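You operate a simulated robot arm through the tools that you are given. There is no shell and no other tool.

You are at the controls of a simulated robot arm. One attempt, no reset.

TASK
Put things in order on the middle of the board table. At the end: the silver steel cup from the middle of the board table stands where the grey pad stood; the white small tub (marked "THICKENER") from the middle of the board table stands where the silver steel cup stood; the brown dirty filter is on the beige panel tray; the grey pad from the middle of the board table stands where the brown dirty filter stood; whatever was shut is shut again. Leave all else as you found it, and nothing knocked over. Set down upright: dirty filter.

Only the result counts: the job must be done as asked and must still hold three seconds after the hand-in. Knocking over, shifting, dropping, spilling or breaking anything else fails it.

THE ROBOT
A 7-joint arm with a two-finger gripper, fixed in place. Base frame: the origin is at the foot of the arm, x ahead of it, y to its left, z up; the work surface is at about z = 0. Lengths are in cm, angles in rad, forces in N, time in s.
With the tool pointing down near the work surface it reaches from about 16 to 38 cm from the base axis. Its first joint turns from -1.257 to 1.257 rad. Payload 0.6 kg.
The tool frame sits at the grasp point between the pads (the TCP): z along the fingers, y along the line on which they close. The tips reach 2.2 cm beyond it. The gripper opens to 9.2 cm; its body begins 6.5 cm behind the TCP.
Orientation is that of the tool frame in the base frame, as [roll, pitch, yaw] about the fixed x, y, z axes, in that order (R = Rz(yaw) Ry(pitch) Rx(roll)). With the fingers straight down and closing along the base's y, the tool's x points along the base's -x, its y along +y and its z along -z.

THE INTERFACE
- The arm moves only by the tool servo_tool. Its argument "steps" is a list of rows, each an object (a shift or turn left out is 0, a gripper value left out holds the last) with "offset": the shift along the tool's x, y, z in units of 25 mm (1.0 is 25 mm), a list of three; "delta_rot": the turn, a rotation vector about the tool's x, y, z in units of 8 degrees (1.0 is 8 degrees), a list of three. In form: [{"offset": [x, y, z], "delta_rot": [rx, ry, rz]}, ...]. A call has 1 to 20 rows; each row shifts and turns the commanded pose from where the row before left it, along the tool's axes as they then stand. "fingers" is the finger opening in cm, from 0 to 9.2, set as the call begins (left out, the last holds). A call with a number of a shift or a turn outside -1 to 1 is refused whole. Each row takes 0.2 s and may step no farther than 5 cm and 0.15 rad from the row before; otherwise, or with a gripper value out of range, the whole call is refused. A pose out of reach is approached as far as the arm can. The call stops where the force on the tool passes 40 N (or 10 N more than at its start, if that is more) or the arm is blocked; 0.2 s more then pass. The fingers move at their own pace (about 5.99 cm/s each) and stop on an object; they squeeze with about 26 N. The grip force told is the motor's: it shows also when the fingers shut on nothing. Time passes only in rows, and 0.2 s behind the last, so rows that do not move let the fingers close. The reply holds the time, the measured pose of the TCP, the force on the tool along the base axes, the opening and the grip force, in the units named above and with some noise, with the torque about the TCP (base axes, N m) and any sound that the robot's microphone picked up.
- Cameras (640 x 400 px; columns grow to the right, rows downward): "scene" is fixed at [4.88, -28.02, 40.6]; the picture's right is [0.77, -0.64, 0.00], its down [-0.44, -0.52, -0.73] and it looks along [0.47, 0.56, -0.68] (base axes); focal length 214 px, centre (320, 200). "wrist" rides on the gripper at [7.1, 1.9, -10.2] in the tool frame; the picture's right is [-0.26, 0.97, 0.00], its down [-0.75, -0.20, -0.62] and it looks along [-0.60, -0.16, 0.78] (tool axes); focal length 280 px, centre (320, 200). There is no depth. A picture from a camera that has moved, and an enlarged one, comes with that camera's place and axes in the base frame and with its lens. The place of the scene camera against the robot may be out by one fixed shift of up to 2.5 cm in any direction.
- snapshot(camera): a new picture of that camera. No time passes.
- enlarge(camera, box): a new picture of the part [left, top, right, bottom] of that camera's present view, enlarged. No time passes.
- hand_in(): hands the job in; it is judged then, once.

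Places have to be worked out from the pictures, the camera data and where the tool is seen. Open the gripper and draw the arm clear of the work before you hand the job in, unless the task says otherwise.

The tools are called after "Request:" as name(argument=value, ...) on one line, values as JSON. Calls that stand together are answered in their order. servo_tool: Moves the arm, as the interface text tells. Its arguments: {"type":"object","properties":{"steps":{"type":"array","items":{"type":"object","properties":{"offset":{"type":"array","items":{"type":"number"}},"delta_rot":{"type":"array","items":{"type":"number"}}}}},"fingers":{"type":"number"}},"required":["steps"]} The other tools are called the same way: snapshot (camera) takes a picture; enlarge (camera, box) takes an enlarged picture of a part of a camera's view; hand_in () hands the job in.

At the start:

```text
clock: 0.0
tool_pos: [24.0, 6.68, 27.4]
orientation: [3.14, 0.0, 3.141]
contact_force: [0.2, -0.2, -0.1]
moment: [0.02, -0.02, -0.01]
width: 9.19
grasp_force: 0.0
```

scene: 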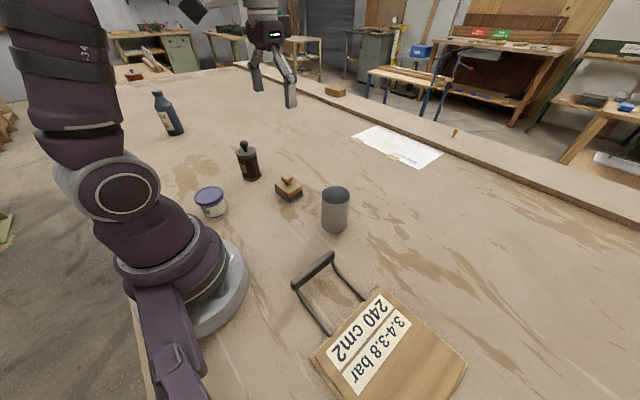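
wrist: 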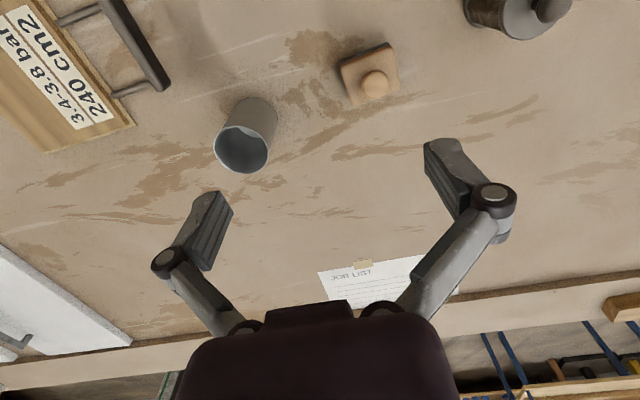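

I start by taking a closer look at the scene, to identify each object and its place.

Request:
enlarge(camera="scene", box=[140, 80, 380, 230])

Request:
enlarge(camera="scene", box=[240, 220, 500, 400])

Request:
snapshot(camera="wrist")

```text
2.67 times, centred on (260, 155) of scene
camera zoom: at [4.88, -28.02, 40.6], right [0.77, -0.64, 0.0], down [-0.44, -0.52, -0.73], along [0.47, 0.56, -0.68], focal length 572 px, centre (480, 320)
```

zoom: 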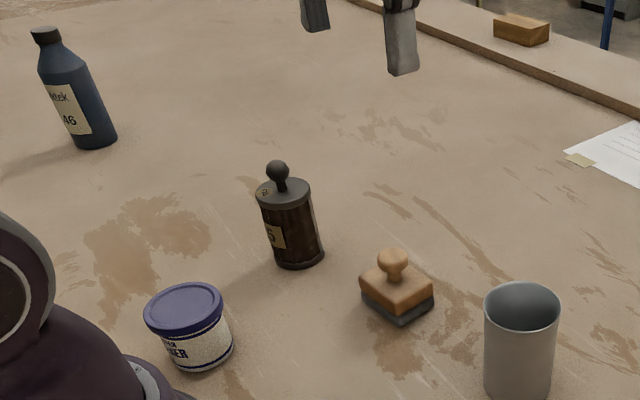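

```text
2.22 times, centred on (370, 310) of scene
camera zoom: at [4.88, -28.02, 40.6], right [0.77, -0.64, 0.0], down [-0.44, -0.52, -0.73], along [0.47, 0.56, -0.68], focal length 477 px, centre (209, -44)
```

zoom: 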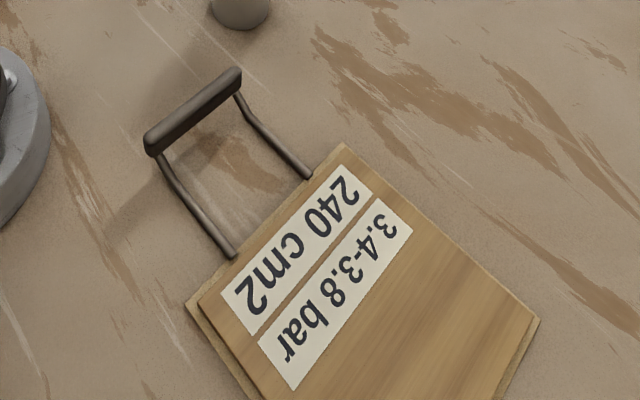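

```text
taken
camera wrist: at [16.98, 8.51, 37.73], right [0.26, 0.97, 0.0], down [0.75, -0.21, 0.62], along [0.6, -0.16, -0.78], focal length 280 px, centre (320, 200)
```

wrist: 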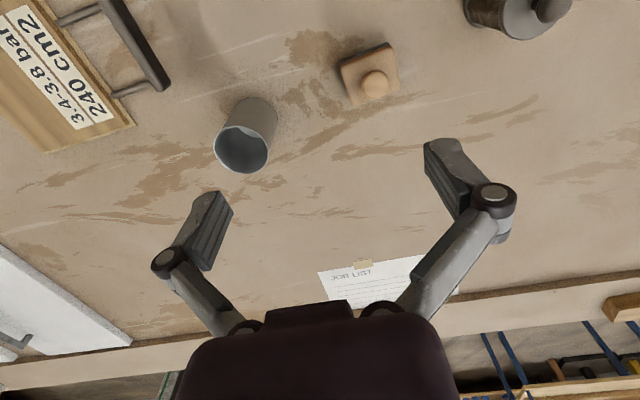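

The panel with the handle is only partly visible. I enlarge it in the wrist view, along with the other background items.

Request:
enlarge(camera="wrist", box=[0, 0, 240, 150])

Request:
enlarge(camera="wrist", box=[0, 230, 240, 380])

Request:
enlarge(camera="scene", box=[300, 280, 492, 400])

```text
2.67 times, centred on (120, 75) of wrist
camera zoom: at [16.98, 8.51, 37.73], right [0.26, 0.97, 0.0], down [0.75, -0.21, 0.62], along [0.6, -0.16, -0.78], focal length 748 px, centre (853, 533)
```

zoom: 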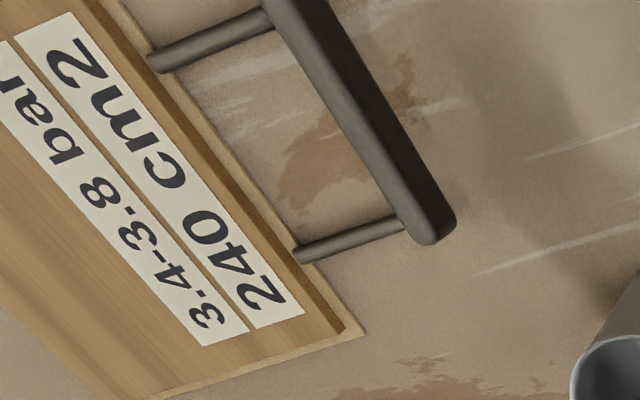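

```text
2.67 times, centred on (120, 305) of wrist
camera zoom: at [16.98, 8.51, 37.73], right [0.26, 0.97, 0.0], down [0.75, -0.21, 0.62], along [0.6, -0.16, -0.78], focal length 748 px, centre (853, -80)
```

zoom: 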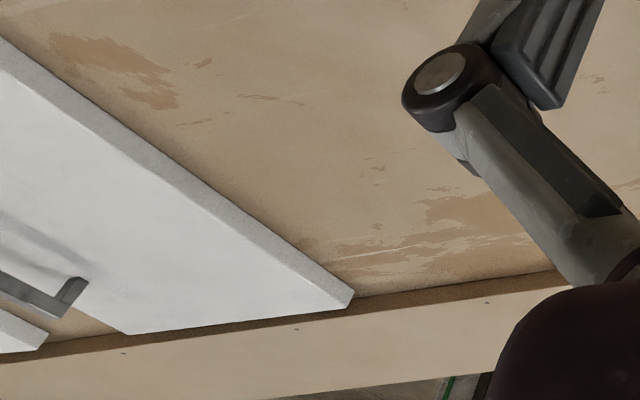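

```text
3.33 times, centred on (396, 340) of scene
camera zoom: at [4.88, -28.02, 40.6], right [0.77, -0.64, 0.0], down [-0.44, -0.52, -0.73], along [0.47, 0.56, -0.68], focal length 715 px, centre (67, -267)
```

zoom: 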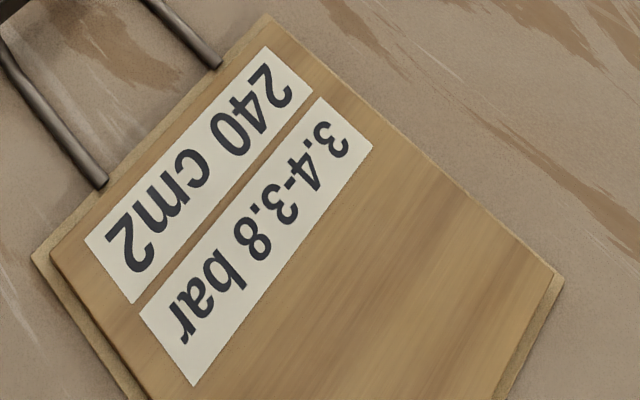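

The board with the handle lies at about x 9–26, y −21 and beyond, but I can't yet tell whether it is a box, lid or drawer. I turn the tool a quarter about its axis so the wrist camera looks toward −y at it.

Request:
servo_tool(steps=[{"delta_rot": [0, 0, 1]}, {"delta_rot": [0, 0, 1]}, {"delta_rot": [0, 0, 1]}, {"delta_rot": [0, 0, 1]}, {"delta_rot": [0, 0, 1]}, {"delta_rot": [0, 0, 1]}, {"delta_rot": [0, 0, 1]}, {"delta_rot": [0, 0, 1]}, {"delta_rot": [0, 0, 1]}, {"delta_rot": [0, 0, 1]}, {"delta_rot": [0, 0, 1]}, {"delta_rot": [0, 0, 0.25]}])

Request:
snapshot(camera="wrist")

```text
clock: 2.6
tool_pos: [23.93, 6.66, 27.53]
orientation: [3.141, -0.002, 1.57]
contact_force: [-0.1, 0.0, 0.0]
moment: [0.01, 0.02, 0.05]
width: 9.21
grasp_force: 0.0
```

```text
taken
camera wrist: at [25.98, 13.61, 37.81], right [0.96, -0.26, 0.0], down [-0.21, -0.75, 0.62], along [-0.17, -0.6, -0.78], focal length 280 px, centre (320, 200)
```

wrist: 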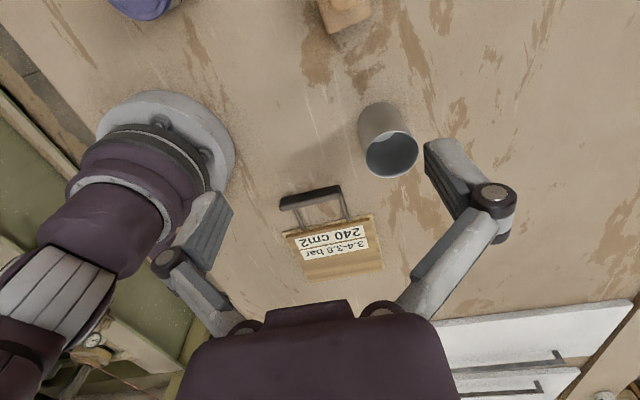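

The view now shows the board with its handle pointing toward +y. I enlarge it, then lower and tilt for a flatter view if needed.

Request:
enlarge(camera="wrist", box=[260, 175, 404, 285])

Request:
enlarge(camera="wrist", box=[440, 290, 640, 400])

```text
3.64 times, centred on (332, 230) of wrist
camera zoom: at [25.98, 13.61, 37.81], right [0.96, -0.26, 0.0], down [-0.21, -0.75, 0.62], along [-0.17, -0.6, -0.78], focal length 1020 px, centre (276, 91)
```

zoom: 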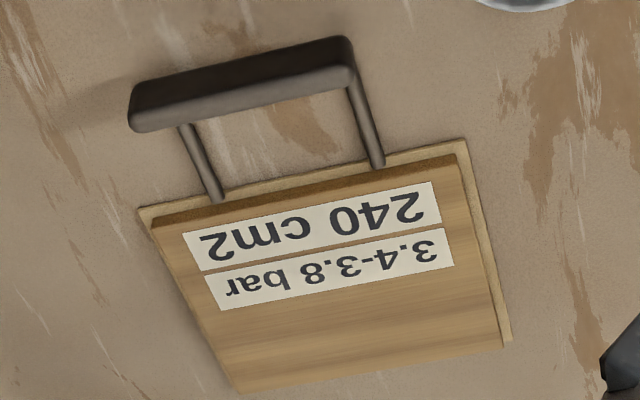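

```text
3.20 times, centred on (540, 345) of wrist
camera zoom: at [25.98, 13.61, 37.81], right [0.96, -0.26, 0.0], down [-0.21, -0.75, 0.62], along [-0.17, -0.6, -0.78], focal length 897 px, centre (-384, -264)
```

zoom: 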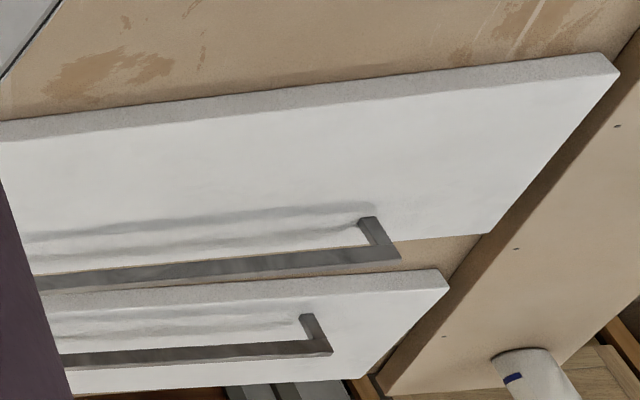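

The object looks like a low wooden block on a thin beige plate with a raised bar handle. I go lower and tilt back so the camera sees its front and height.

Request:
servo_tool(steps=[{"offset": [-0.9, -0.6, 0.3]}, {"offset": [-0.9, -0.6, 0.5]}, {"offset": [-0.9, -0.6, 0.6]}, {"offset": [-0.9, -0.6, 0.6]}, {"offset": [-0.9, -0.4, 0.5]}, {"delta_rot": [0, -1, 0]}, {"delta_rot": [0, -1, 0]}, {"delta_rot": [0, -1, 0]}, {"delta_rot": [0, -1, 0]}])

Request:
snapshot(camera="wrist")

Request:
snapshot(camera="scene")

```text
clock: 4.6
tool_pos: [20.09, -2.94, 20.69]
orientation: [3.138, 0.558, 1.57]
contact_force: [-0.4, -0.5, -0.5]
moment: [0.01, 0.02, -0.02]
width: 9.2
grasp_force: 0.1
out of reach, approached as far as the arm can: row 4, 5
```

```text
taken
camera wrist: at [22.19, 8.31, 25.77], right [0.96, -0.22, 0.14], down [-0.21, -0.31, 0.93], along [-0.16, -0.92, -0.34], focal length 280 px, centre (320, 200)
```

wrist: 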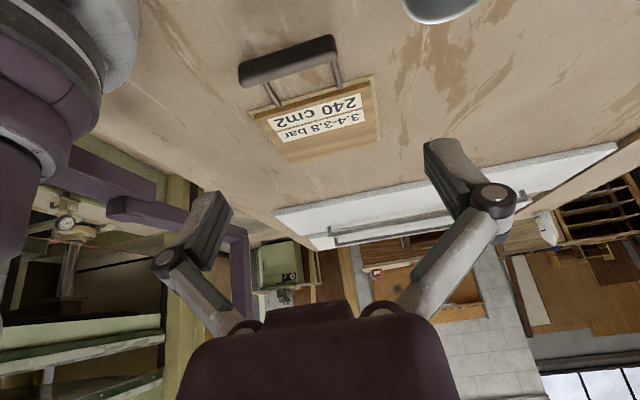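

```text
taken
```

scene: 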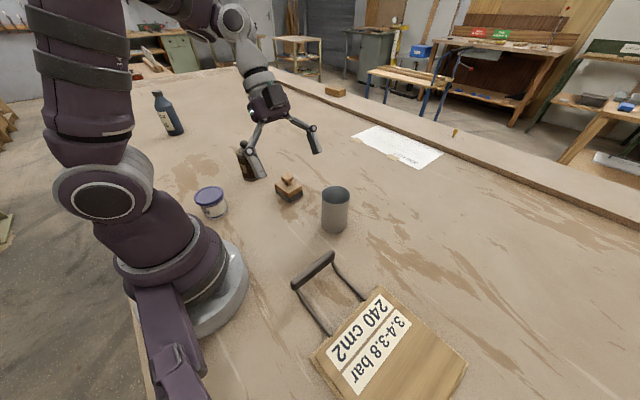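

The wrist image is upside-down (image down is base up). I enlarge the panel from this flatter angle.

Request:
enlarge(camera="wrist", box=[220, 20, 404, 175])

Request:
enlarge(camera="wrist", box=[60, 150, 380, 350])

```text
2.58 times, centred on (312, 98) of wrist
camera zoom: at [22.19, 8.31, 25.77], right [0.96, -0.22, 0.14], down [-0.21, -0.31, 0.93], along [-0.16, -0.92, -0.34], focal length 724 px, centre (341, 464)
```

zoom: 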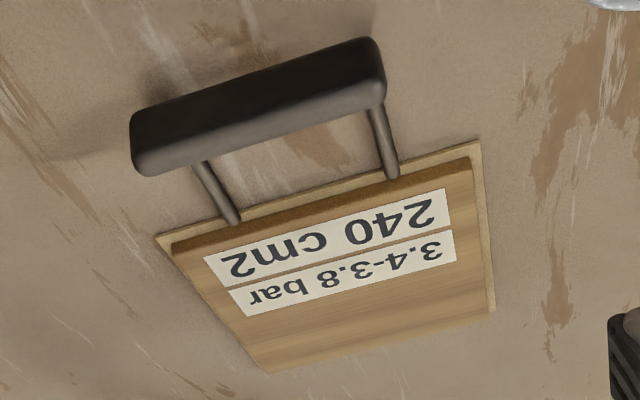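

```text
2.00 times, centred on (220, 250) of wrist
camera zoom: at [22.19, 8.31, 25.77], right [0.96, -0.22, 0.14], down [-0.21, -0.31, 0.93], along [-0.16, -0.92, -0.34], focal length 561 px, centre (520, 100)
```

zoom: 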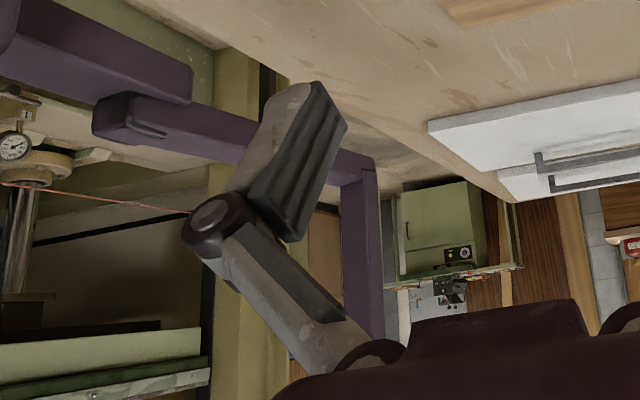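

The handle bar sits nearly horizontal at about z 2.5, y −13, and the panel is only about 1–1.5 cm thick. I untilt and move over the handle for a close view of the rods' attachment and any hinge.

Request:
servo_tool(steps=[{"delta_rot": [0, 1, 0]}, {"delta_rot": [0, 1, 0]}, {"delta_rot": [0, 1, 0]}, {"delta_rot": [0, 1, 0]}, {"offset": [-1, 0, 0]}, {"offset": [-1, 0, 0]}, {"offset": [-1, 0, 0.2]}, {"offset": [-1, 0, 0.6]}, {"offset": [-0.8, 0, 0.8]}, {"offset": [0, 0, 0.8]}, {"offset": [0, 0, 0.6]}])

Request:
snapshot(camera="wrist")

Request:
snapshot(camera="scene")

```text
clock: 7.0
tool_pos: [20.11, -14.89, 13.23]
orientation: [3.141, -0.002, 1.57]
contact_force: [-0.3, 0.0, -0.2]
moment: [0.02, 0.01, 0.02]
width: 9.2
grasp_force: 0.0
```

```text
taken
camera wrist: at [22.16, -7.97, 23.59], right [0.97, -0.26, 0.0], down [-0.2, -0.75, 0.62], along [-0.16, -0.6, -0.78], focal length 280 px, centre (320, 200)
```

wrist: 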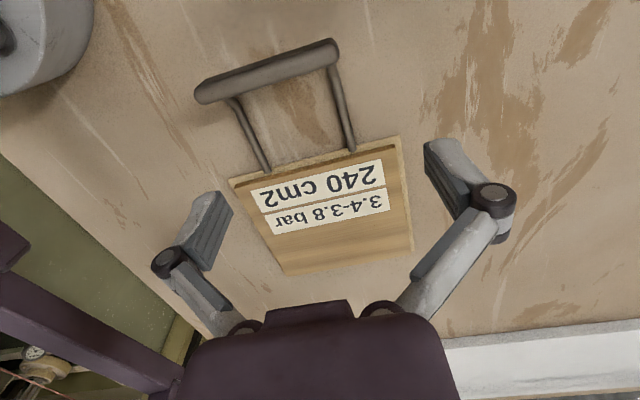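

```text
taken
```

scene: 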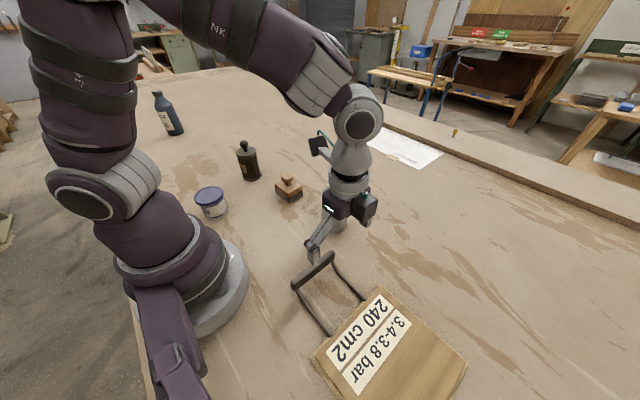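

Request:
enlarge(camera="wrist", box=[180, 30, 440, 290])

Request:
enlarge(camera="wrist", box=[220, 125, 320, 190])

Request:
enlarge(camera="wrist", box=[320, 110, 430, 180])

Request:
enlarge(camera="wrist", box=[270, 210, 430, 310])

```text
1.54 times, centred on (310, 160) of wrist
camera zoom: at [22.16, -7.97, 23.59], right [0.97, -0.26, 0.0], down [-0.2, -0.75, 0.62], along [-0.16, -0.6, -0.78], focal length 431 px, centre (335, 262)
```

zoom: 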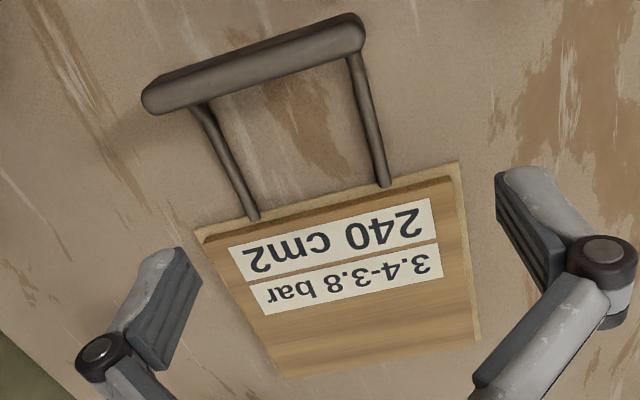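

```text
6.15 times, centred on (270, 158) of wrist
camera zoom: at [22.16, -7.97, 23.59], right [0.97, -0.26, 0.0], down [-0.2, -0.75, 0.62], along [-0.16, -0.6, -0.78], focal length 1726 px, centre (628, 462)
```

zoom: 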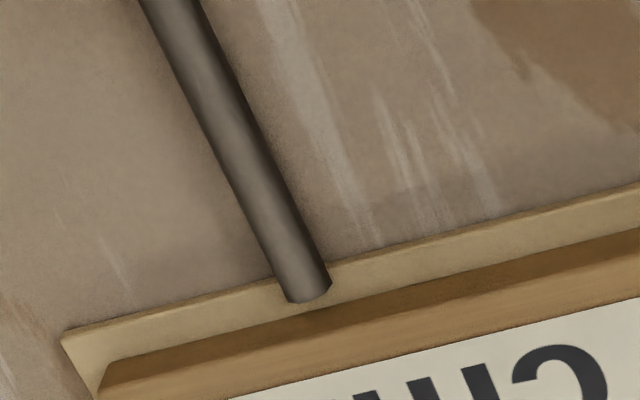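

```text
5.71 times, centred on (375, 145) of wrist
camera zoom: at [22.16, -7.97, 23.59], right [0.97, -0.26, 0.0], down [-0.2, -0.75, 0.62], along [-0.16, -0.6, -0.78], focal length 1602 px, centre (6, 514)
```

zoom: 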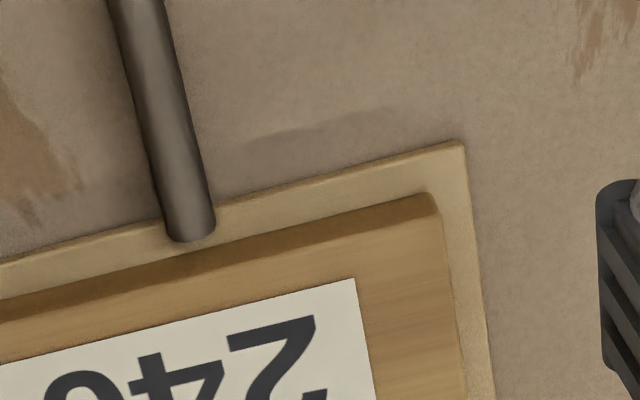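

```text
4.00 times, centred on (350, 260) of wrist
camera zoom: at [22.16, -7.97, 23.59], right [0.97, -0.26, 0.0], down [-0.2, -0.75, 0.62], along [-0.16, -0.6, -0.78], focal length 1122 px, centre (200, -40)
```

zoom: 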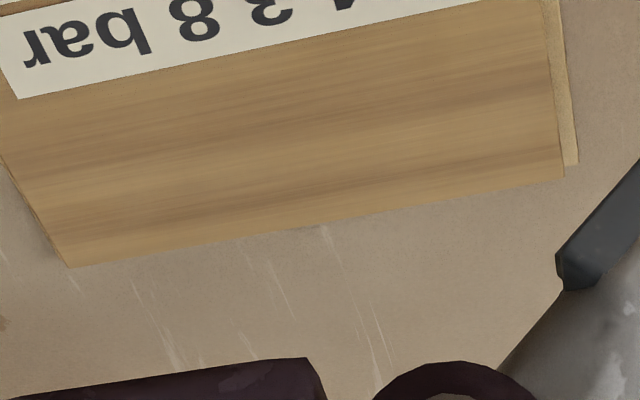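

The handle's rods are fixed in the thin beige base plate, with a slightly raised wooden deck and no sign of a hinge. So I judge it to be a flat carrying tray with its deck around x 10–25, y −22 to −36. Now I rise and move toward the filter for a close look.

Request:
servo_tool(steps=[{"offset": [0, 0, -1]}, {"offset": [0, 0.4, -1]}, {"offset": [0, 0.8, -1]}, {"offset": [0, 0.8, -0.5], "delta_rot": [0, 0, -1]}, {"delta_rot": [0, 0, -1]}, {"delta_rot": [0, 0, -1]}, {"delta_rot": [0, 0, -1]}, {"delta_rot": [0, 0, -1]}, {"delta_rot": [0, 0, -1]}, {"delta_rot": [0, 0, -1]}, {"delta_rot": [0, 0, -1]}, {"delta_rot": [0, 0, -1]}, {"delta_rot": [0, 0, -1]}, {"delta_rot": [0, 0, -1]}, {"delta_rot": [0, 0, -0.25]}, {"offset": [-0.5, 1, 0]}, {"offset": [-0.5, 1, 0]}, {"offset": [-0.2, 1, 0]}, {"offset": [0, 1, 0]}])

Request:
snapshot(camera="wrist")

```text
clock: 11.0
tool_pos: [28.03, -4.84, 22.21]
orientation: [3.141, 0.001, 3.14]
contact_force: [0.3, 0.7, -1.1]
moment: [-0.01, -0.02, -0.01]
width: 9.21
grasp_force: 0.1
```

```text
taken
camera wrist: at [21.1, -3.06, 32.52], right [0.26, 0.97, 0.0], down [0.75, -0.21, 0.62], along [0.6, -0.16, -0.78], focal length 280 px, centre (320, 200)
```

wrist: 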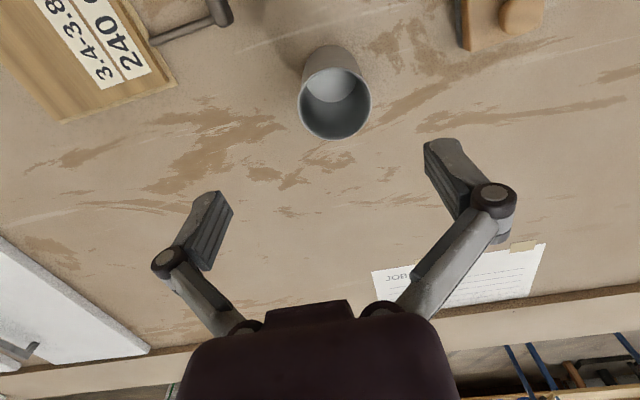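

The cup is now seen nearly from above; I enlarge it to measure rim and base.

Request:
enlarge(camera="wrist", box=[260, 30, 420, 150])

Request:
enlarge(camera="wrist", box=[440, 0, 560, 75])

```text
3.33 times, centred on (340, 90) of wrist
camera zoom: at [21.1, -3.06, 32.52], right [0.26, 0.97, 0.0], down [0.75, -0.21, 0.62], along [0.6, -0.16, -0.78], focal length 935 px, centre (253, 567)
```

zoom: 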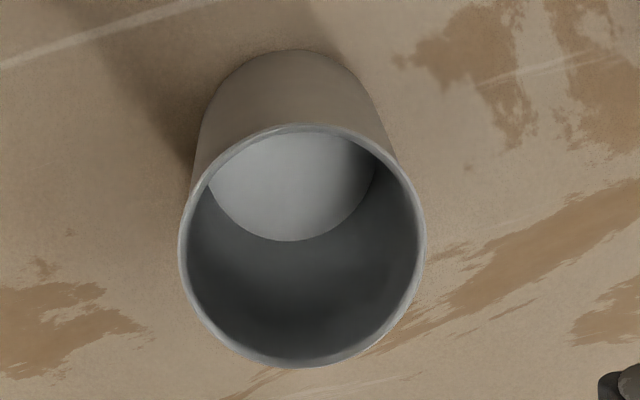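

```text
5.33 times, centred on (500, 38) of wrist
camera zoom: at [21.1, -3.06, 32.52], right [0.26, 0.97, 0.0], down [0.75, -0.21, 0.62], along [0.6, -0.16, -0.78], focal length 1495 px, centre (-640, 1067)
```

zoom: 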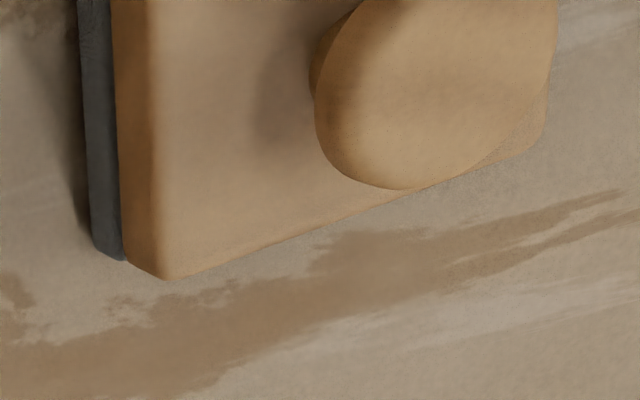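

From this, the cup stands at about (29.5, −3.9), height 9.1, diameter 6.2 cm. I now move above the pad to measure it.

Request:
servo_tool(steps=[{"offset": [0, 1, 0]}, {"offset": [0, 1, 0]}, {"offset": [0, 1, 0]}, {"offset": [0, 1, 0]}, {"offset": [0, 1, 0]}, {"offset": [0, 1, 0]}, {"offset": [0, 0.8, 0]}])

Request:
snapshot(camera="wrist")

Request:
enlarge(camera="wrist", box=[240, 0, 440, 160])

```text
clock: 12.6
tool_pos: [27.96, 11.87, 22.02]
orientation: [3.14, 0.001, -3.14]
contact_force: [-0.2, 0.2, -0.1]
moment: [0.01, 0.01, 0.01]
width: 9.23
grasp_force: 0.0
```

```text
taken
camera wrist: at [21.04, 13.73, 32.24], right [0.26, 0.97, 0.0], down [0.75, -0.21, 0.62], along [0.6, -0.16, -0.78], focal length 280 px, centre (320, 200)
```

wrist: 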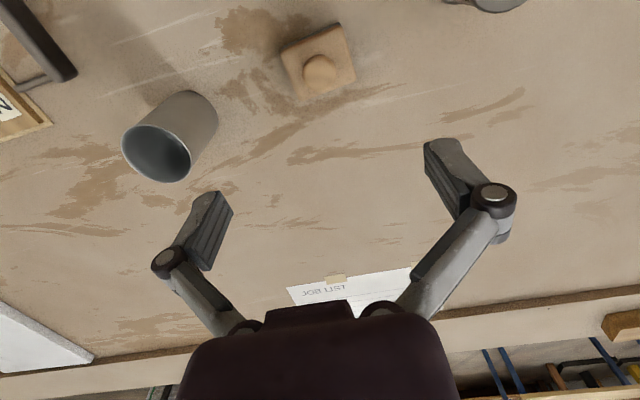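

```text
2.50 times, centred on (340, 80) of wrist
camera zoom: at [21.04, 13.73, 32.24], right [0.26, 0.97, 0.0], down [0.75, -0.21, 0.62], along [0.6, -0.16, -0.78], focal length 701 px, centre (270, 500)
```

zoom: 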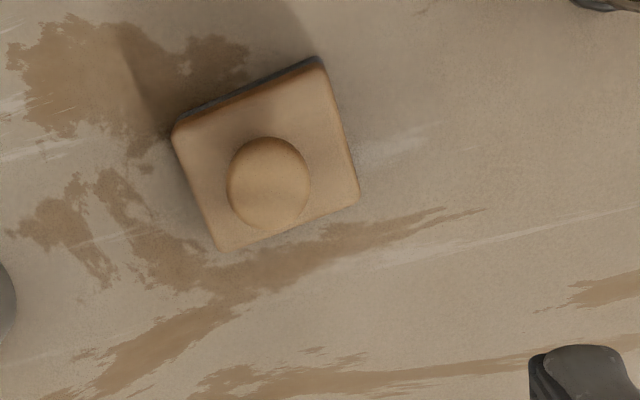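

The pad is about 6.1 × 4.9 cm, centred near (27.7, 12.0), nearly axis-aligned with a roughly 3 cm knob. Next I move over the filter and turn the tool radially.

Request:
servo_tool(steps=[{"offset": [0.2, 1, 0]}, {"offset": [0.3, 1, 0]}, {"offset": [0.3, 1, 0]}, {"offset": [0.4, 1, 0]}, {"offset": [0.4, 0.8, 0]}, {"delta_rot": [0, 0, -1]}, {"delta_rot": [0, 0, -1]}, {"delta_rot": [0, 0, -1]}, {"delta_rot": [0, 0, -1]}, {"delta_rot": [0, 0, -1]}, {"delta_rot": [0, 0, -1]}])

Request:
snapshot(camera="wrist")

Request:
enlarge(camera="wrist", box=[220, 0, 460, 200])

```text
clock: 15.0
tool_pos: [24.06, 23.86, 22.12]
orientation: [3.14, 0.001, -2.3]
contact_force: [0.1, -0.6, -0.3]
moment: [0.02, 0.02, 0.01]
width: 9.2
grasp_force: 0.1
```

```text
taken
camera wrist: at [18.06, 19.86, 32.41], right [-0.54, 0.84, 0.0], down [0.66, 0.42, 0.63], along [0.52, 0.34, -0.78], focal length 280 px, centre (320, 200)
```

wrist: 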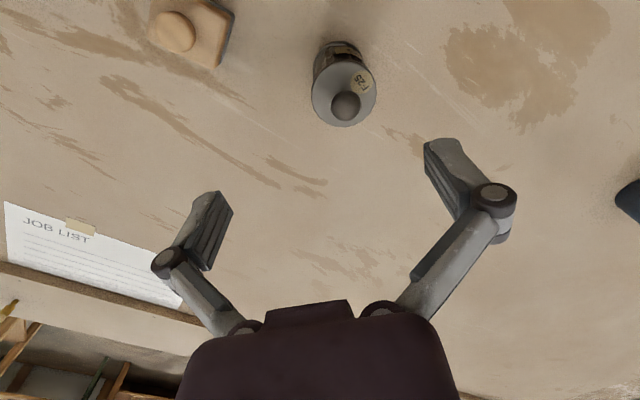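

```text
2.00 times, centred on (340, 100) of wrist
camera zoom: at [18.06, 19.86, 32.41], right [-0.54, 0.84, 0.0], down [0.66, 0.42, 0.63], along [0.52, 0.34, -0.78], focal length 561 px, centre (280, 400)
```

zoom: 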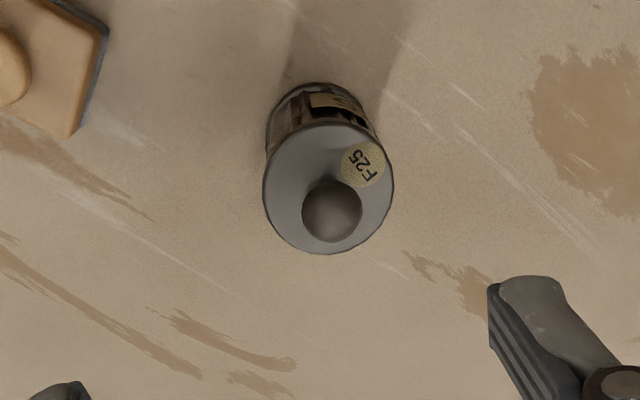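

The filter is a cartridge with cap ("F 25") and knob, centred near (23.0, 25.5), about 5.2 cm in diameter; the cap is near z 9.5 and the knob top near 13. I centre over it and descend partway to check alignment.

Request:
servo_tool(steps=[{"offset": [-0.207, 0.753, 0]}, {"offset": [0, 0, 0.8]}, {"offset": [0, 0, 0.8]}, {"offset": [0, 0, 0.6]}, {"offset": [0, 0, 0.4]}], fingers=9.2)

Request:
snapshot(camera="wrist")

Request:
enlarge(camera="scene", box=[180, 80, 340, 190])

```text
clock: 16.2
tool_pos: [22.99, 25.74, 15.76]
orientation: [3.14, -0.001, -2.302]
contact_force: [-0.4, 0.1, 1.2]
moment: [0.0, -0.01, 0.0]
width: 9.16
grasp_force: 0.1
```

```text
taken
camera wrist: at [16.9, 21.67, 25.99], right [-0.54, 0.84, 0.0], down [0.66, 0.42, 0.63], along [0.52, 0.34, -0.78], focal length 280 px, centre (320, 200)
```

wrist: 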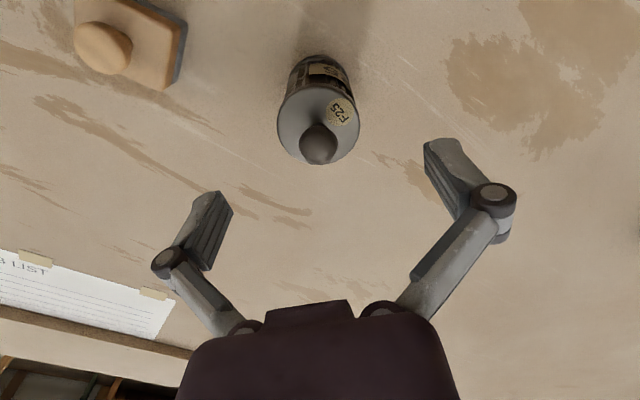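

```text
3.64 times, centred on (260, 135) of scene
camera zoom: at [4.88, -28.02, 40.6], right [0.77, -0.64, 0.0], down [-0.44, -0.52, -0.73], along [0.47, 0.56, -0.68], focal length 780 px, centre (538, 436)
```

zoom: 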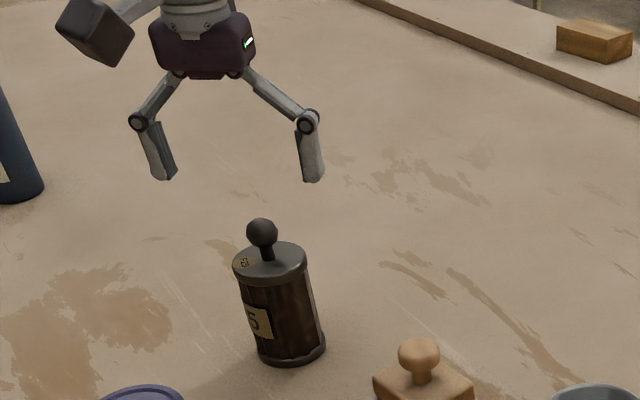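

Request:
enlarge(camera="wrist", box=[240, 40, 400, 180])

```text
2.86 times, centred on (320, 110) of wrist
camera zoom: at [16.9, 21.67, 25.99], right [-0.54, 0.84, 0.0], down [0.66, 0.42, 0.63], along [0.52, 0.34, -0.78], focal length 801 px, centre (320, 457)
```

zoom: 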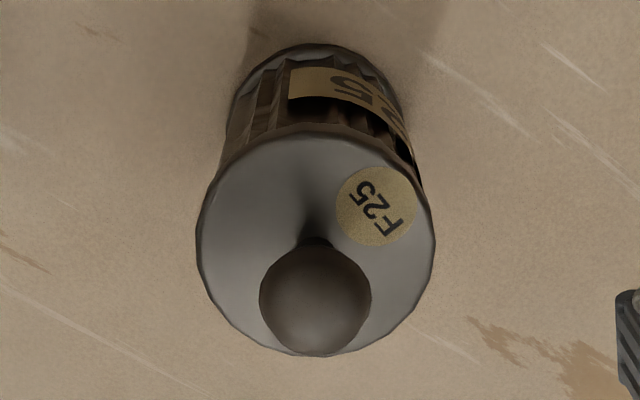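

Alignment holds: the cap centre falls on the tool axis with its top at z 9.2 and the knob top near 12.9. I descend to TCP z ≈ 7.5, watching the force, then close.

Request:
servo_tool(steps=[{"offset": [0, 0, 0.8]}, {"offset": [0, 0, 0.8]}, {"offset": [0, 0, 0.8]}, {"offset": [0, 0, 0.5]}, {"offset": [0, 0, 0.4]}], fingers=9.2)

```text
clock: 17.4
tool_pos: [23.1, 25.54, 7.28]
orientation: [3.139, 0.002, -2.303]
contact_force: [-0.2, 0.3, -0.4]
moment: [0.01, -0.03, 0.03]
width: 9.23
grasp_force: 0.0
```

No contact on the way down. I close the fingers on the filter body and let them settle.

Request:
servo_tool(steps=[{}, {}, {}, {}, {}], fingers=4.0)

Request:
snapshot(camera="wrist")

```text
clock: 18.6
tool_pos: [23.01, 25.66, 7.26]
orientation: [3.141, 0.002, -2.302]
contact_force: [0.6, -2.8, 9.8]
moment: [-0.08, -0.03, -0.04]
width: 5.42
grasp_force: 25.9
```

```text
taken
camera wrist: at [17.0, 21.49, 17.57], right [-0.54, 0.84, 0.0], down [0.66, 0.42, 0.63], along [0.53, 0.34, -0.78], focal length 280 px, centre (320, 200)
```

wrist: 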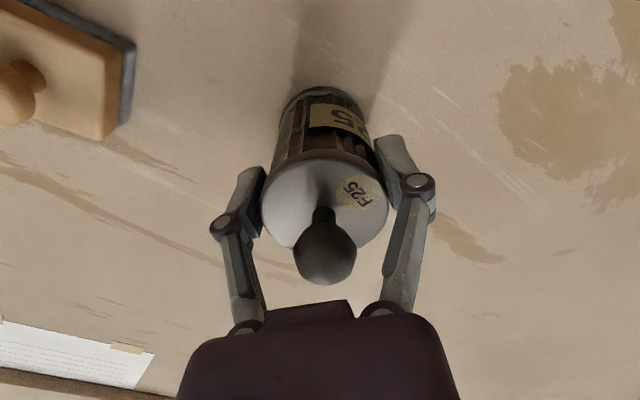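

The grip holds at width 5.42 with 26 N. The filter stood at about (23.05, 25.6). I lift slowly and check the reading.

Request:
servo_tool(steps=[{"offset": [0, 0, -0.3]}, {"offset": [0, 0, -0.5]}, {"offset": [0, 0, -0.8]}, {"offset": [0, 0, -0.8]}, {"offset": [0, 0, -0.8]}])

Request:
snapshot(camera="scene")

Request:
snapshot(camera="wrist")

```text
clock: 19.8
tool_pos: [22.98, 25.69, 15.01]
orientation: [3.14, 0.0, -2.304]
contact_force: [0.0, -0.1, -1.4]
moment: [-0.06, -0.01, -0.02]
width: 5.42
grasp_force: 25.7
```

```text
taken
```

scene: 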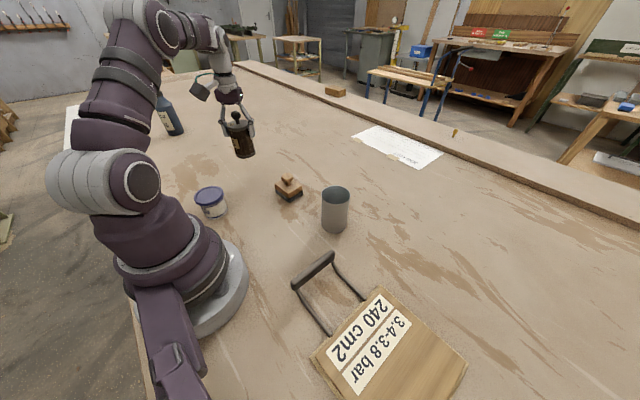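

```text
taken
camera wrist: at [16.93, 21.54, 25.37], right [-0.54, 0.84, 0.0], down [0.66, 0.42, 0.63], along [0.52, 0.34, -0.78], focal length 280 px, centre (320, 200)
```

wrist: 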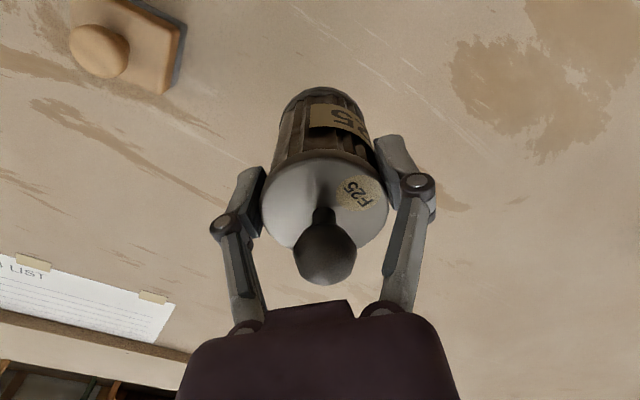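

The filter is securely held (about 1.4 N). I lift higher, turn the yaw back to π, and begin the carry toward −y at about z 22, above all other objects.

Request:
servo_tool(steps=[{"offset": [0, 0, -0.7], "delta_rot": [0, 0, 1]}, {"offset": [0, 0, -0.7], "delta_rot": [0, 0, 1]}, {"offset": [0, 0, -0.7], "delta_rot": [0, 0, 1]}, {"offset": [0, 0, -0.7], "delta_rot": [0, 0, 1]}, {"delta_rot": [0, 0, 1]}, {"delta_rot": [0, 0, 1]}, {"offset": [-0.3, -1, 0]}, {"offset": [-0.4, -1, 0]}, {"offset": [-0.4, -1, 0]}, {"offset": [-0.4, -1, 0]}, {"offset": [-0.3, -1, 0]}, {"offset": [-0.2, -1, 0]}, {"offset": [0, -1, 0]}, {"offset": [0, -1, 0]}, {"offset": [0, -1, 0]}, {"offset": [0, -1, 0]}])

```text
clock: 23.2
tool_pos: [28.14, 0.59, 22.06]
orientation: [3.14, -0.002, -3.141]
contact_force: [-0.4, -0.3, -1.7]
moment: [-0.01, 0.0, 0.02]
width: 5.42
grasp_force: 25.8
```

The carry is stable. I continue to above the tray's middle at about (18, −28), then turn radially.

Request:
servo_tool(steps=[{"offset": [0.1, -0.953, 0]}, {"offset": [0.1, -0.953, 0]}, {"offset": [0.1, -0.953, 0]}, {"offset": [0.1, -0.953, 0]}, {"offset": [0.457, -0.953, 0]}, {"offset": [0.457, -0.953, 0]}, {"offset": [0.457, -0.953, 0]}, {"offset": [0.457, -0.953, 0]}, {"offset": [0.457, -0.953, 0]}, {"offset": [0.457, -0.953, 0]}, {"offset": [0.457, -0.953, 0]}, {"offset": [0.457, -0.953, 0]}, {"delta_rot": [0, 0, 1]}, {"delta_rot": [0, 0, 1]}, {"delta_rot": [0, 0, 1]}, {"delta_rot": [0, 0, 1]}, {"delta_rot": [0, 0, 1]}, {"delta_rot": [0, 0, 1]}, {"delta_rot": [0, 0, 1]}])

Request:
snapshot(camera="wrist")

Request:
snapshot(camera="scene")

```text
clock: 27.2
tool_pos: [18.02, -28.02, 22.27]
orientation: [-3.141, -0.002, 2.161]
contact_force: [0.4, 0.3, -2.6]
moment: [0.01, 0.03, 0.0]
width: 5.45
grasp_force: 26.2
```

```text
taken
camera wrist: at [15.79, -21.15, 32.51], right [0.95, 0.32, 0.0], down [0.25, -0.74, 0.62], along [0.2, -0.59, -0.78], focal length 280 px, centre (320, 200)
```

wrist: 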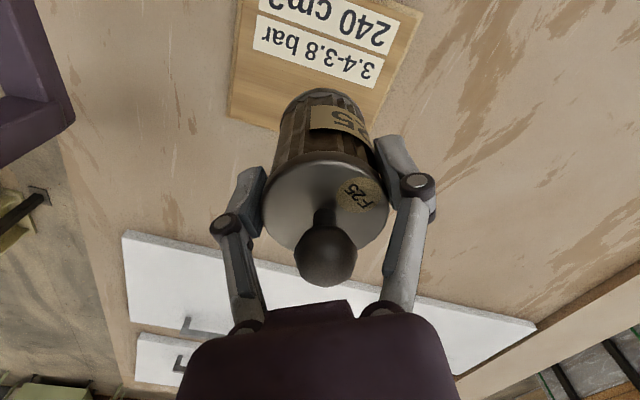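

```text
taken
```

scene: 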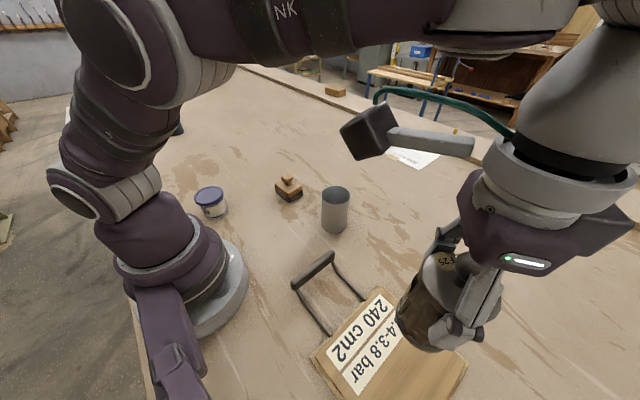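

The drop point (tool axis) falls on the tray deck about 4 cm inside its back edge. I descend to about z 10.5 first.

Request:
servo_tool(steps=[{"offset": [0, 0, 0.8]}, {"offset": [0, 0, 0.8]}, {"offset": [0, 0, 0.8]}, {"offset": [0, 0, 0.8]}, {"offset": [0, 0, 0.8]}, {"offset": [0, 0, 0.4]}, {"offset": [0, 0, 0.2]}])

Request:
snapshot(camera="wrist")

Request:
enlarge(camera="scene", box=[280, 220, 540, 400])

```text
clock: 28.8
tool_pos: [17.9, -27.93, 10.88]
orientation: [3.14, -0.002, 2.166]
contact_force: [0.6, -0.6, -1.8]
moment: [-0.03, 0.0, 0.01]
width: 5.47
grasp_force: 26.3
```

```text
taken
camera wrist: at [15.69, -21.06, 21.08], right [0.95, 0.32, 0.0], down [0.25, -0.74, 0.62], along [0.2, -0.59, -0.78], focal length 280 px, centre (320, 200)
```

wrist: 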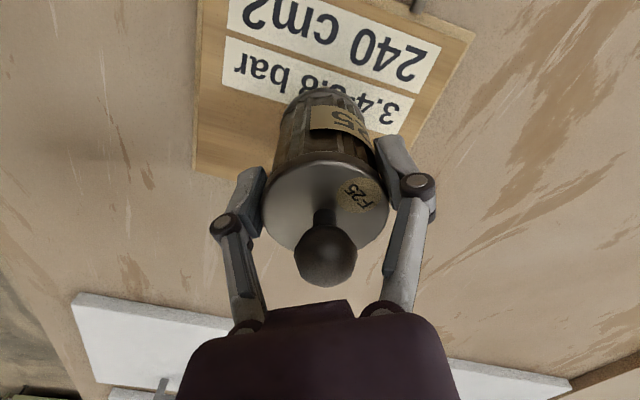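

```text
2.22 times, centred on (410, 310) of scene
camera zoom: at [4.88, -28.02, 40.6], right [0.77, -0.64, 0.0], down [-0.44, -0.52, -0.73], along [0.47, 0.56, -0.68], focal length 477 px, centre (120, -44)
```

zoom: 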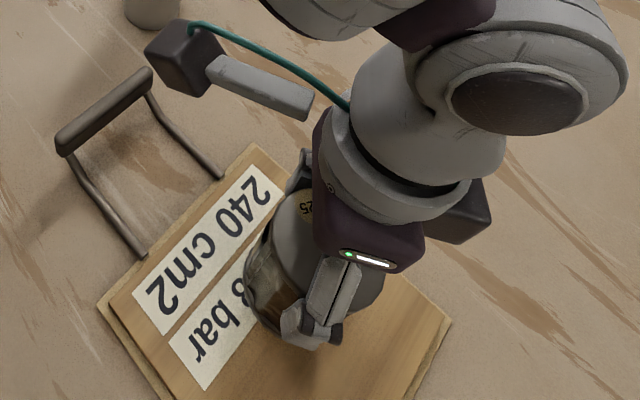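

The filter is above the deck. I lower it in small steps and watch the force for contact near TCP z ≈ 8.5.

Request:
servo_tool(steps=[{"offset": [0, 0, 0.25]}, {"offset": [0, 0, 0.2]}, {"offset": [0, 0, 0.15]}, {"offset": [0, 0, 0.1]}, {}])

```text
clock: 30.0
tool_pos: [17.84, -27.96, 9.04]
orientation: [3.141, -0.001, 2.164]
contact_force: [-0.3, -0.1, -2.2]
moment: [-0.02, 0.04, 0.03]
width: 5.42
grasp_force: 25.9
```

Request:
servo_tool(steps=[{"offset": [0, 0, 0.08]}, {"offset": [0, 0, 0.06]}, {}])

```text
clock: 30.8
tool_pos: [17.85, -28.13, 8.69]
orientation: [3.141, -0.002, 2.164]
contact_force: [0.4, 0.3, -1.5]
moment: [0.0, 0.01, -0.01]
width: 5.43
grasp_force: 26.0
```

No contact yet at z 8.69; I keep lowering in millimetre steps.

Request:
servo_tool(steps=[{"offset": [0, 0, 0.06]}, {"offset": [0, 0, 0.04]}, {}])

```text
clock: 31.6
tool_pos: [18.07, -27.95, 8.61]
orientation: [-3.141, 0.0, 2.165]
contact_force: [-2.6, 2.4, 18.0]
moment: [-0.15, -0.09, -0.02]
width: 5.41
grasp_force: 25.7
```

Contact at z ≈ 8.6 (18 N up), so the filter stands on the deck. I ease back about 1 mm and then open.

Request:
servo_tool(steps=[{"offset": [0, 0, -0.04]}, {}])

```text
clock: 32.2
tool_pos: [17.97, -28.05, 8.41]
orientation: [3.141, -0.004, 2.164]
contact_force: [1.6, -0.8, 0.0]
moment: [-0.03, -0.1, -0.04]
width: 5.41
grasp_force: 25.6
```

Request:
servo_tool(steps=[{}, {}, {}, {}], fingers=9.2)

Request:
snapshot(camera="wrist")

```text
clock: 33.2
tool_pos: [18.01, -28.02, 8.5]
orientation: [3.141, -0.002, 2.164]
contact_force: [0.2, 0.3, 0.3]
moment: [0.0, 0.02, 0.0]
width: 9.17
grasp_force: 0.0
```

```text
taken
camera wrist: at [15.7, -21.11, 18.8], right [0.95, 0.32, 0.0], down [0.25, -0.74, 0.62], along [0.2, -0.59, -0.78], focal length 280 px, centre (320, 200)
```

wrist: 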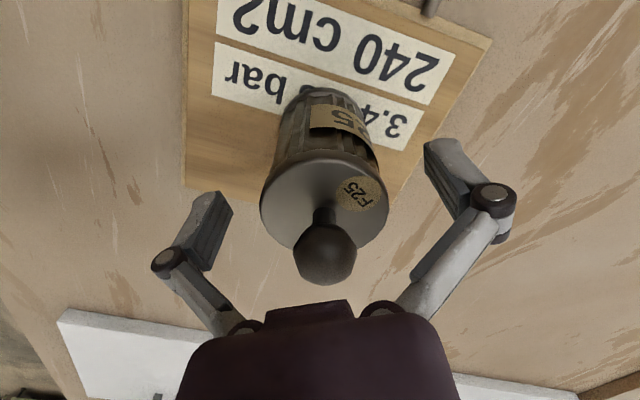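

The filter stands free. I raise straight up and verify from both cameras.

Request:
servo_tool(steps=[{"offset": [0, 0, -0.4]}, {"offset": [0, 0, -0.8]}, {"offset": [0, 0, -1]}, {"offset": [0, 0, -1]}, {"offset": [0, 0, -1]}, {"offset": [0, 0, -1]}])

Request:
snapshot(camera="wrist")

Request:
snapshot(camera="scene")

```text
clock: 34.6
tool_pos: [17.94, -27.95, 21.44]
orientation: [-3.14, -0.002, 2.165]
contact_force: [-0.3, 0.1, 0.3]
moment: [-0.01, 0.02, 0.03]
width: 9.23
grasp_force: 0.0
```

```text
taken
camera wrist: at [15.69, -21.12, 31.77], right [0.95, 0.32, 0.0], down [0.25, -0.74, 0.62], along [0.2, -0.59, -0.78], focal length 280 px, centre (320, 200)
```

wrist: 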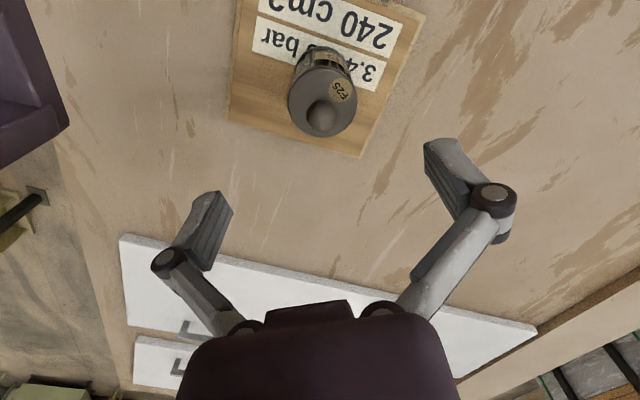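

```text
taken
```

scene: 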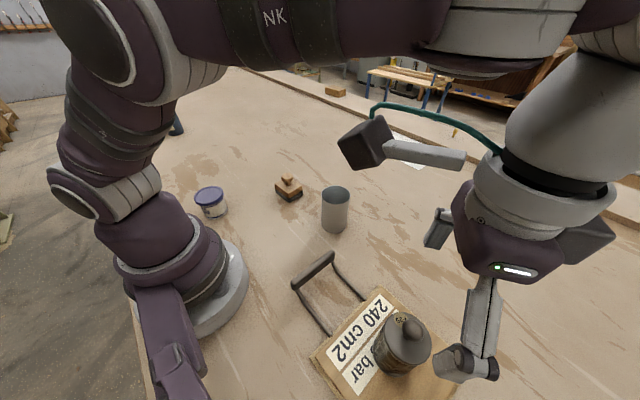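

The filter stands upright on the deck and everything else is unchanged. Next is the pad: I turn back to yaw π and travel at z ≈ 21 toward (27.7, 12).

Request:
servo_tool(steps=[{"delta_rot": [0, 0, -1]}, {"delta_rot": [0, 0, -1]}, {"delta_rot": [0, 0, -1]}, {"delta_rot": [0, 0, -1]}, {"delta_rot": [0, 0, -1]}, {"delta_rot": [0, 0, -1]}, {"delta_rot": [0, 0, -1]}, {"offset": [-0.65, 0.95, 0]}, {"offset": [-0.65, 0.95, 0]}, {"offset": [-0.65, 0.95, 0]}, {"offset": [-0.65, 0.95, 0]}, {"offset": [-0.65, 0.95, 0]}, {"offset": [-0.65, 0.95, 0]}, {"offset": [0, 0.95, 0]}, {"offset": [0, 0.95, 0]}, {"offset": [0, 0.95, 0]}, {"offset": [0, 0.95, 0]}, {"offset": [0, 0.95, 0]}, {"offset": [0, 0.95, 0]}])

```text
clock: 38.6
tool_pos: [27.64, 0.72, 21.67]
orientation: [3.139, -0.001, -3.141]
contact_force: [-0.4, -0.2, 0.5]
moment: [-0.01, 0.01, -0.02]
width: 9.18
grasp_force: 0.0
```

Request:
servo_tool(steps=[{"offset": [0, 0.9, 0]}, {"offset": [0, 0.9, 0]}, {"offset": [0, 0.9, 0]}, {"offset": [0, 0.9, 0]}, {"offset": [0, 0.9, 0]}, {"offset": [0, 0, 0.8], "delta_rot": [0, 0, -0.72]}, {"offset": [0, 0, 0.8]}, {"offset": [0, 0, 0.8]}, {"offset": [0, 0, 0.6]}, {"offset": [0, 0, 0.4]}])

Request:
snapshot(camera="wrist")

Request:
enlarge(camera="wrist", box=[200, 30, 440, 200])

Request:
enlarge(camera="scene", box=[240, 140, 340, 210])

```text
clock: 40.8
tool_pos: [27.68, 12.09, 13.12]
orientation: [3.139, -0.002, -3.041]
contact_force: [0.1, 0.3, -0.3]
moment: [0.02, -0.03, 0.01]
width: 9.21
grasp_force: 0.1
```

```text
taken
camera wrist: at [20.66, 13.19, 23.38], right [0.16, 0.99, 0.0], down [0.77, -0.13, 0.62], along [0.62, -0.1, -0.78], focal length 280 px, centre (320, 200)
```

wrist: 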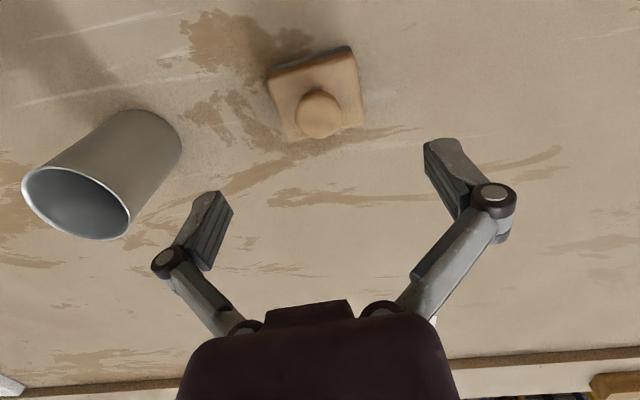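

```text
2.35 times, centred on (320, 115) of wrist
camera zoom: at [20.66, 13.19, 23.38], right [0.16, 0.99, 0.0], down [0.77, -0.13, 0.62], along [0.62, -0.1, -0.78], focal length 660 px, centre (320, 400)
```

zoom: 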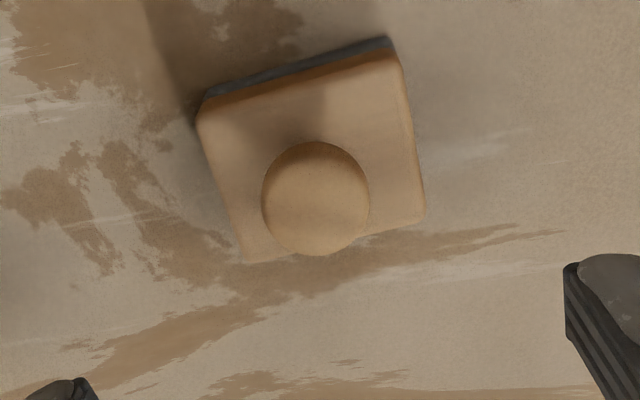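

```text
5.71 times, centred on (290, 175) of scene
camera zoom: at [4.88, -28.02, 40.6], right [0.77, -0.64, 0.0], down [-0.44, -0.52, -0.73], along [0.47, 0.56, -0.68], focal length 1226 px, centre (491, 343)
```

zoom: 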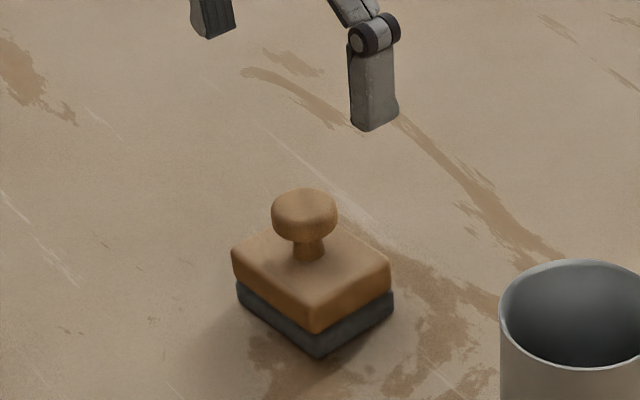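

The pad is aligned with the fingers (edges parallel to the tool's y within a degree), centred within about 2 mm. I descend to TCP z ≈ 3, tips about 0.8 cm above the table.

Request:
servo_tool(steps=[{"offset": [0, 0, 0.9]}, {"offset": [0, 0, 0.9]}, {"offset": [0, 0, 0.9]}, {"offset": [0, 0, 0.7]}, {"offset": [0, 0, 0.4]}, {"offset": [0, 0, 0.2]}, {}])

Request:
snapshot(camera="wrist")

```text
clock: 42.4
tool_pos: [27.56, 11.91, 3.07]
orientation: [3.14, 0.0, -3.041]
contact_force: [-0.3, -0.1, 0.5]
moment: [-0.01, 0.01, 0.0]
width: 9.19
grasp_force: 0.1
```

```text
taken
camera wrist: at [20.46, 13.11, 13.39], right [0.16, 0.99, 0.0], down [0.77, -0.13, 0.62], along [0.62, -0.1, -0.78], focal length 280 px, centre (320, 200)
```

wrist: 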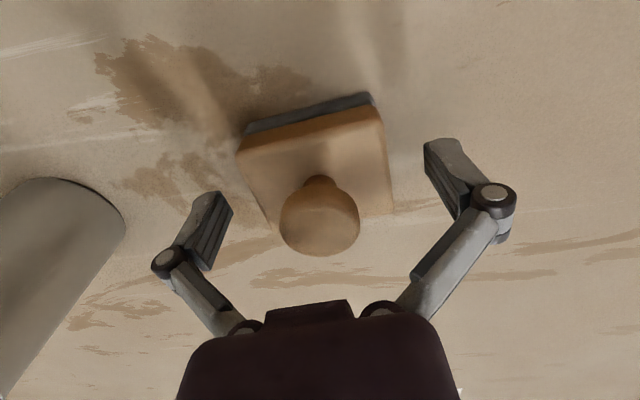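

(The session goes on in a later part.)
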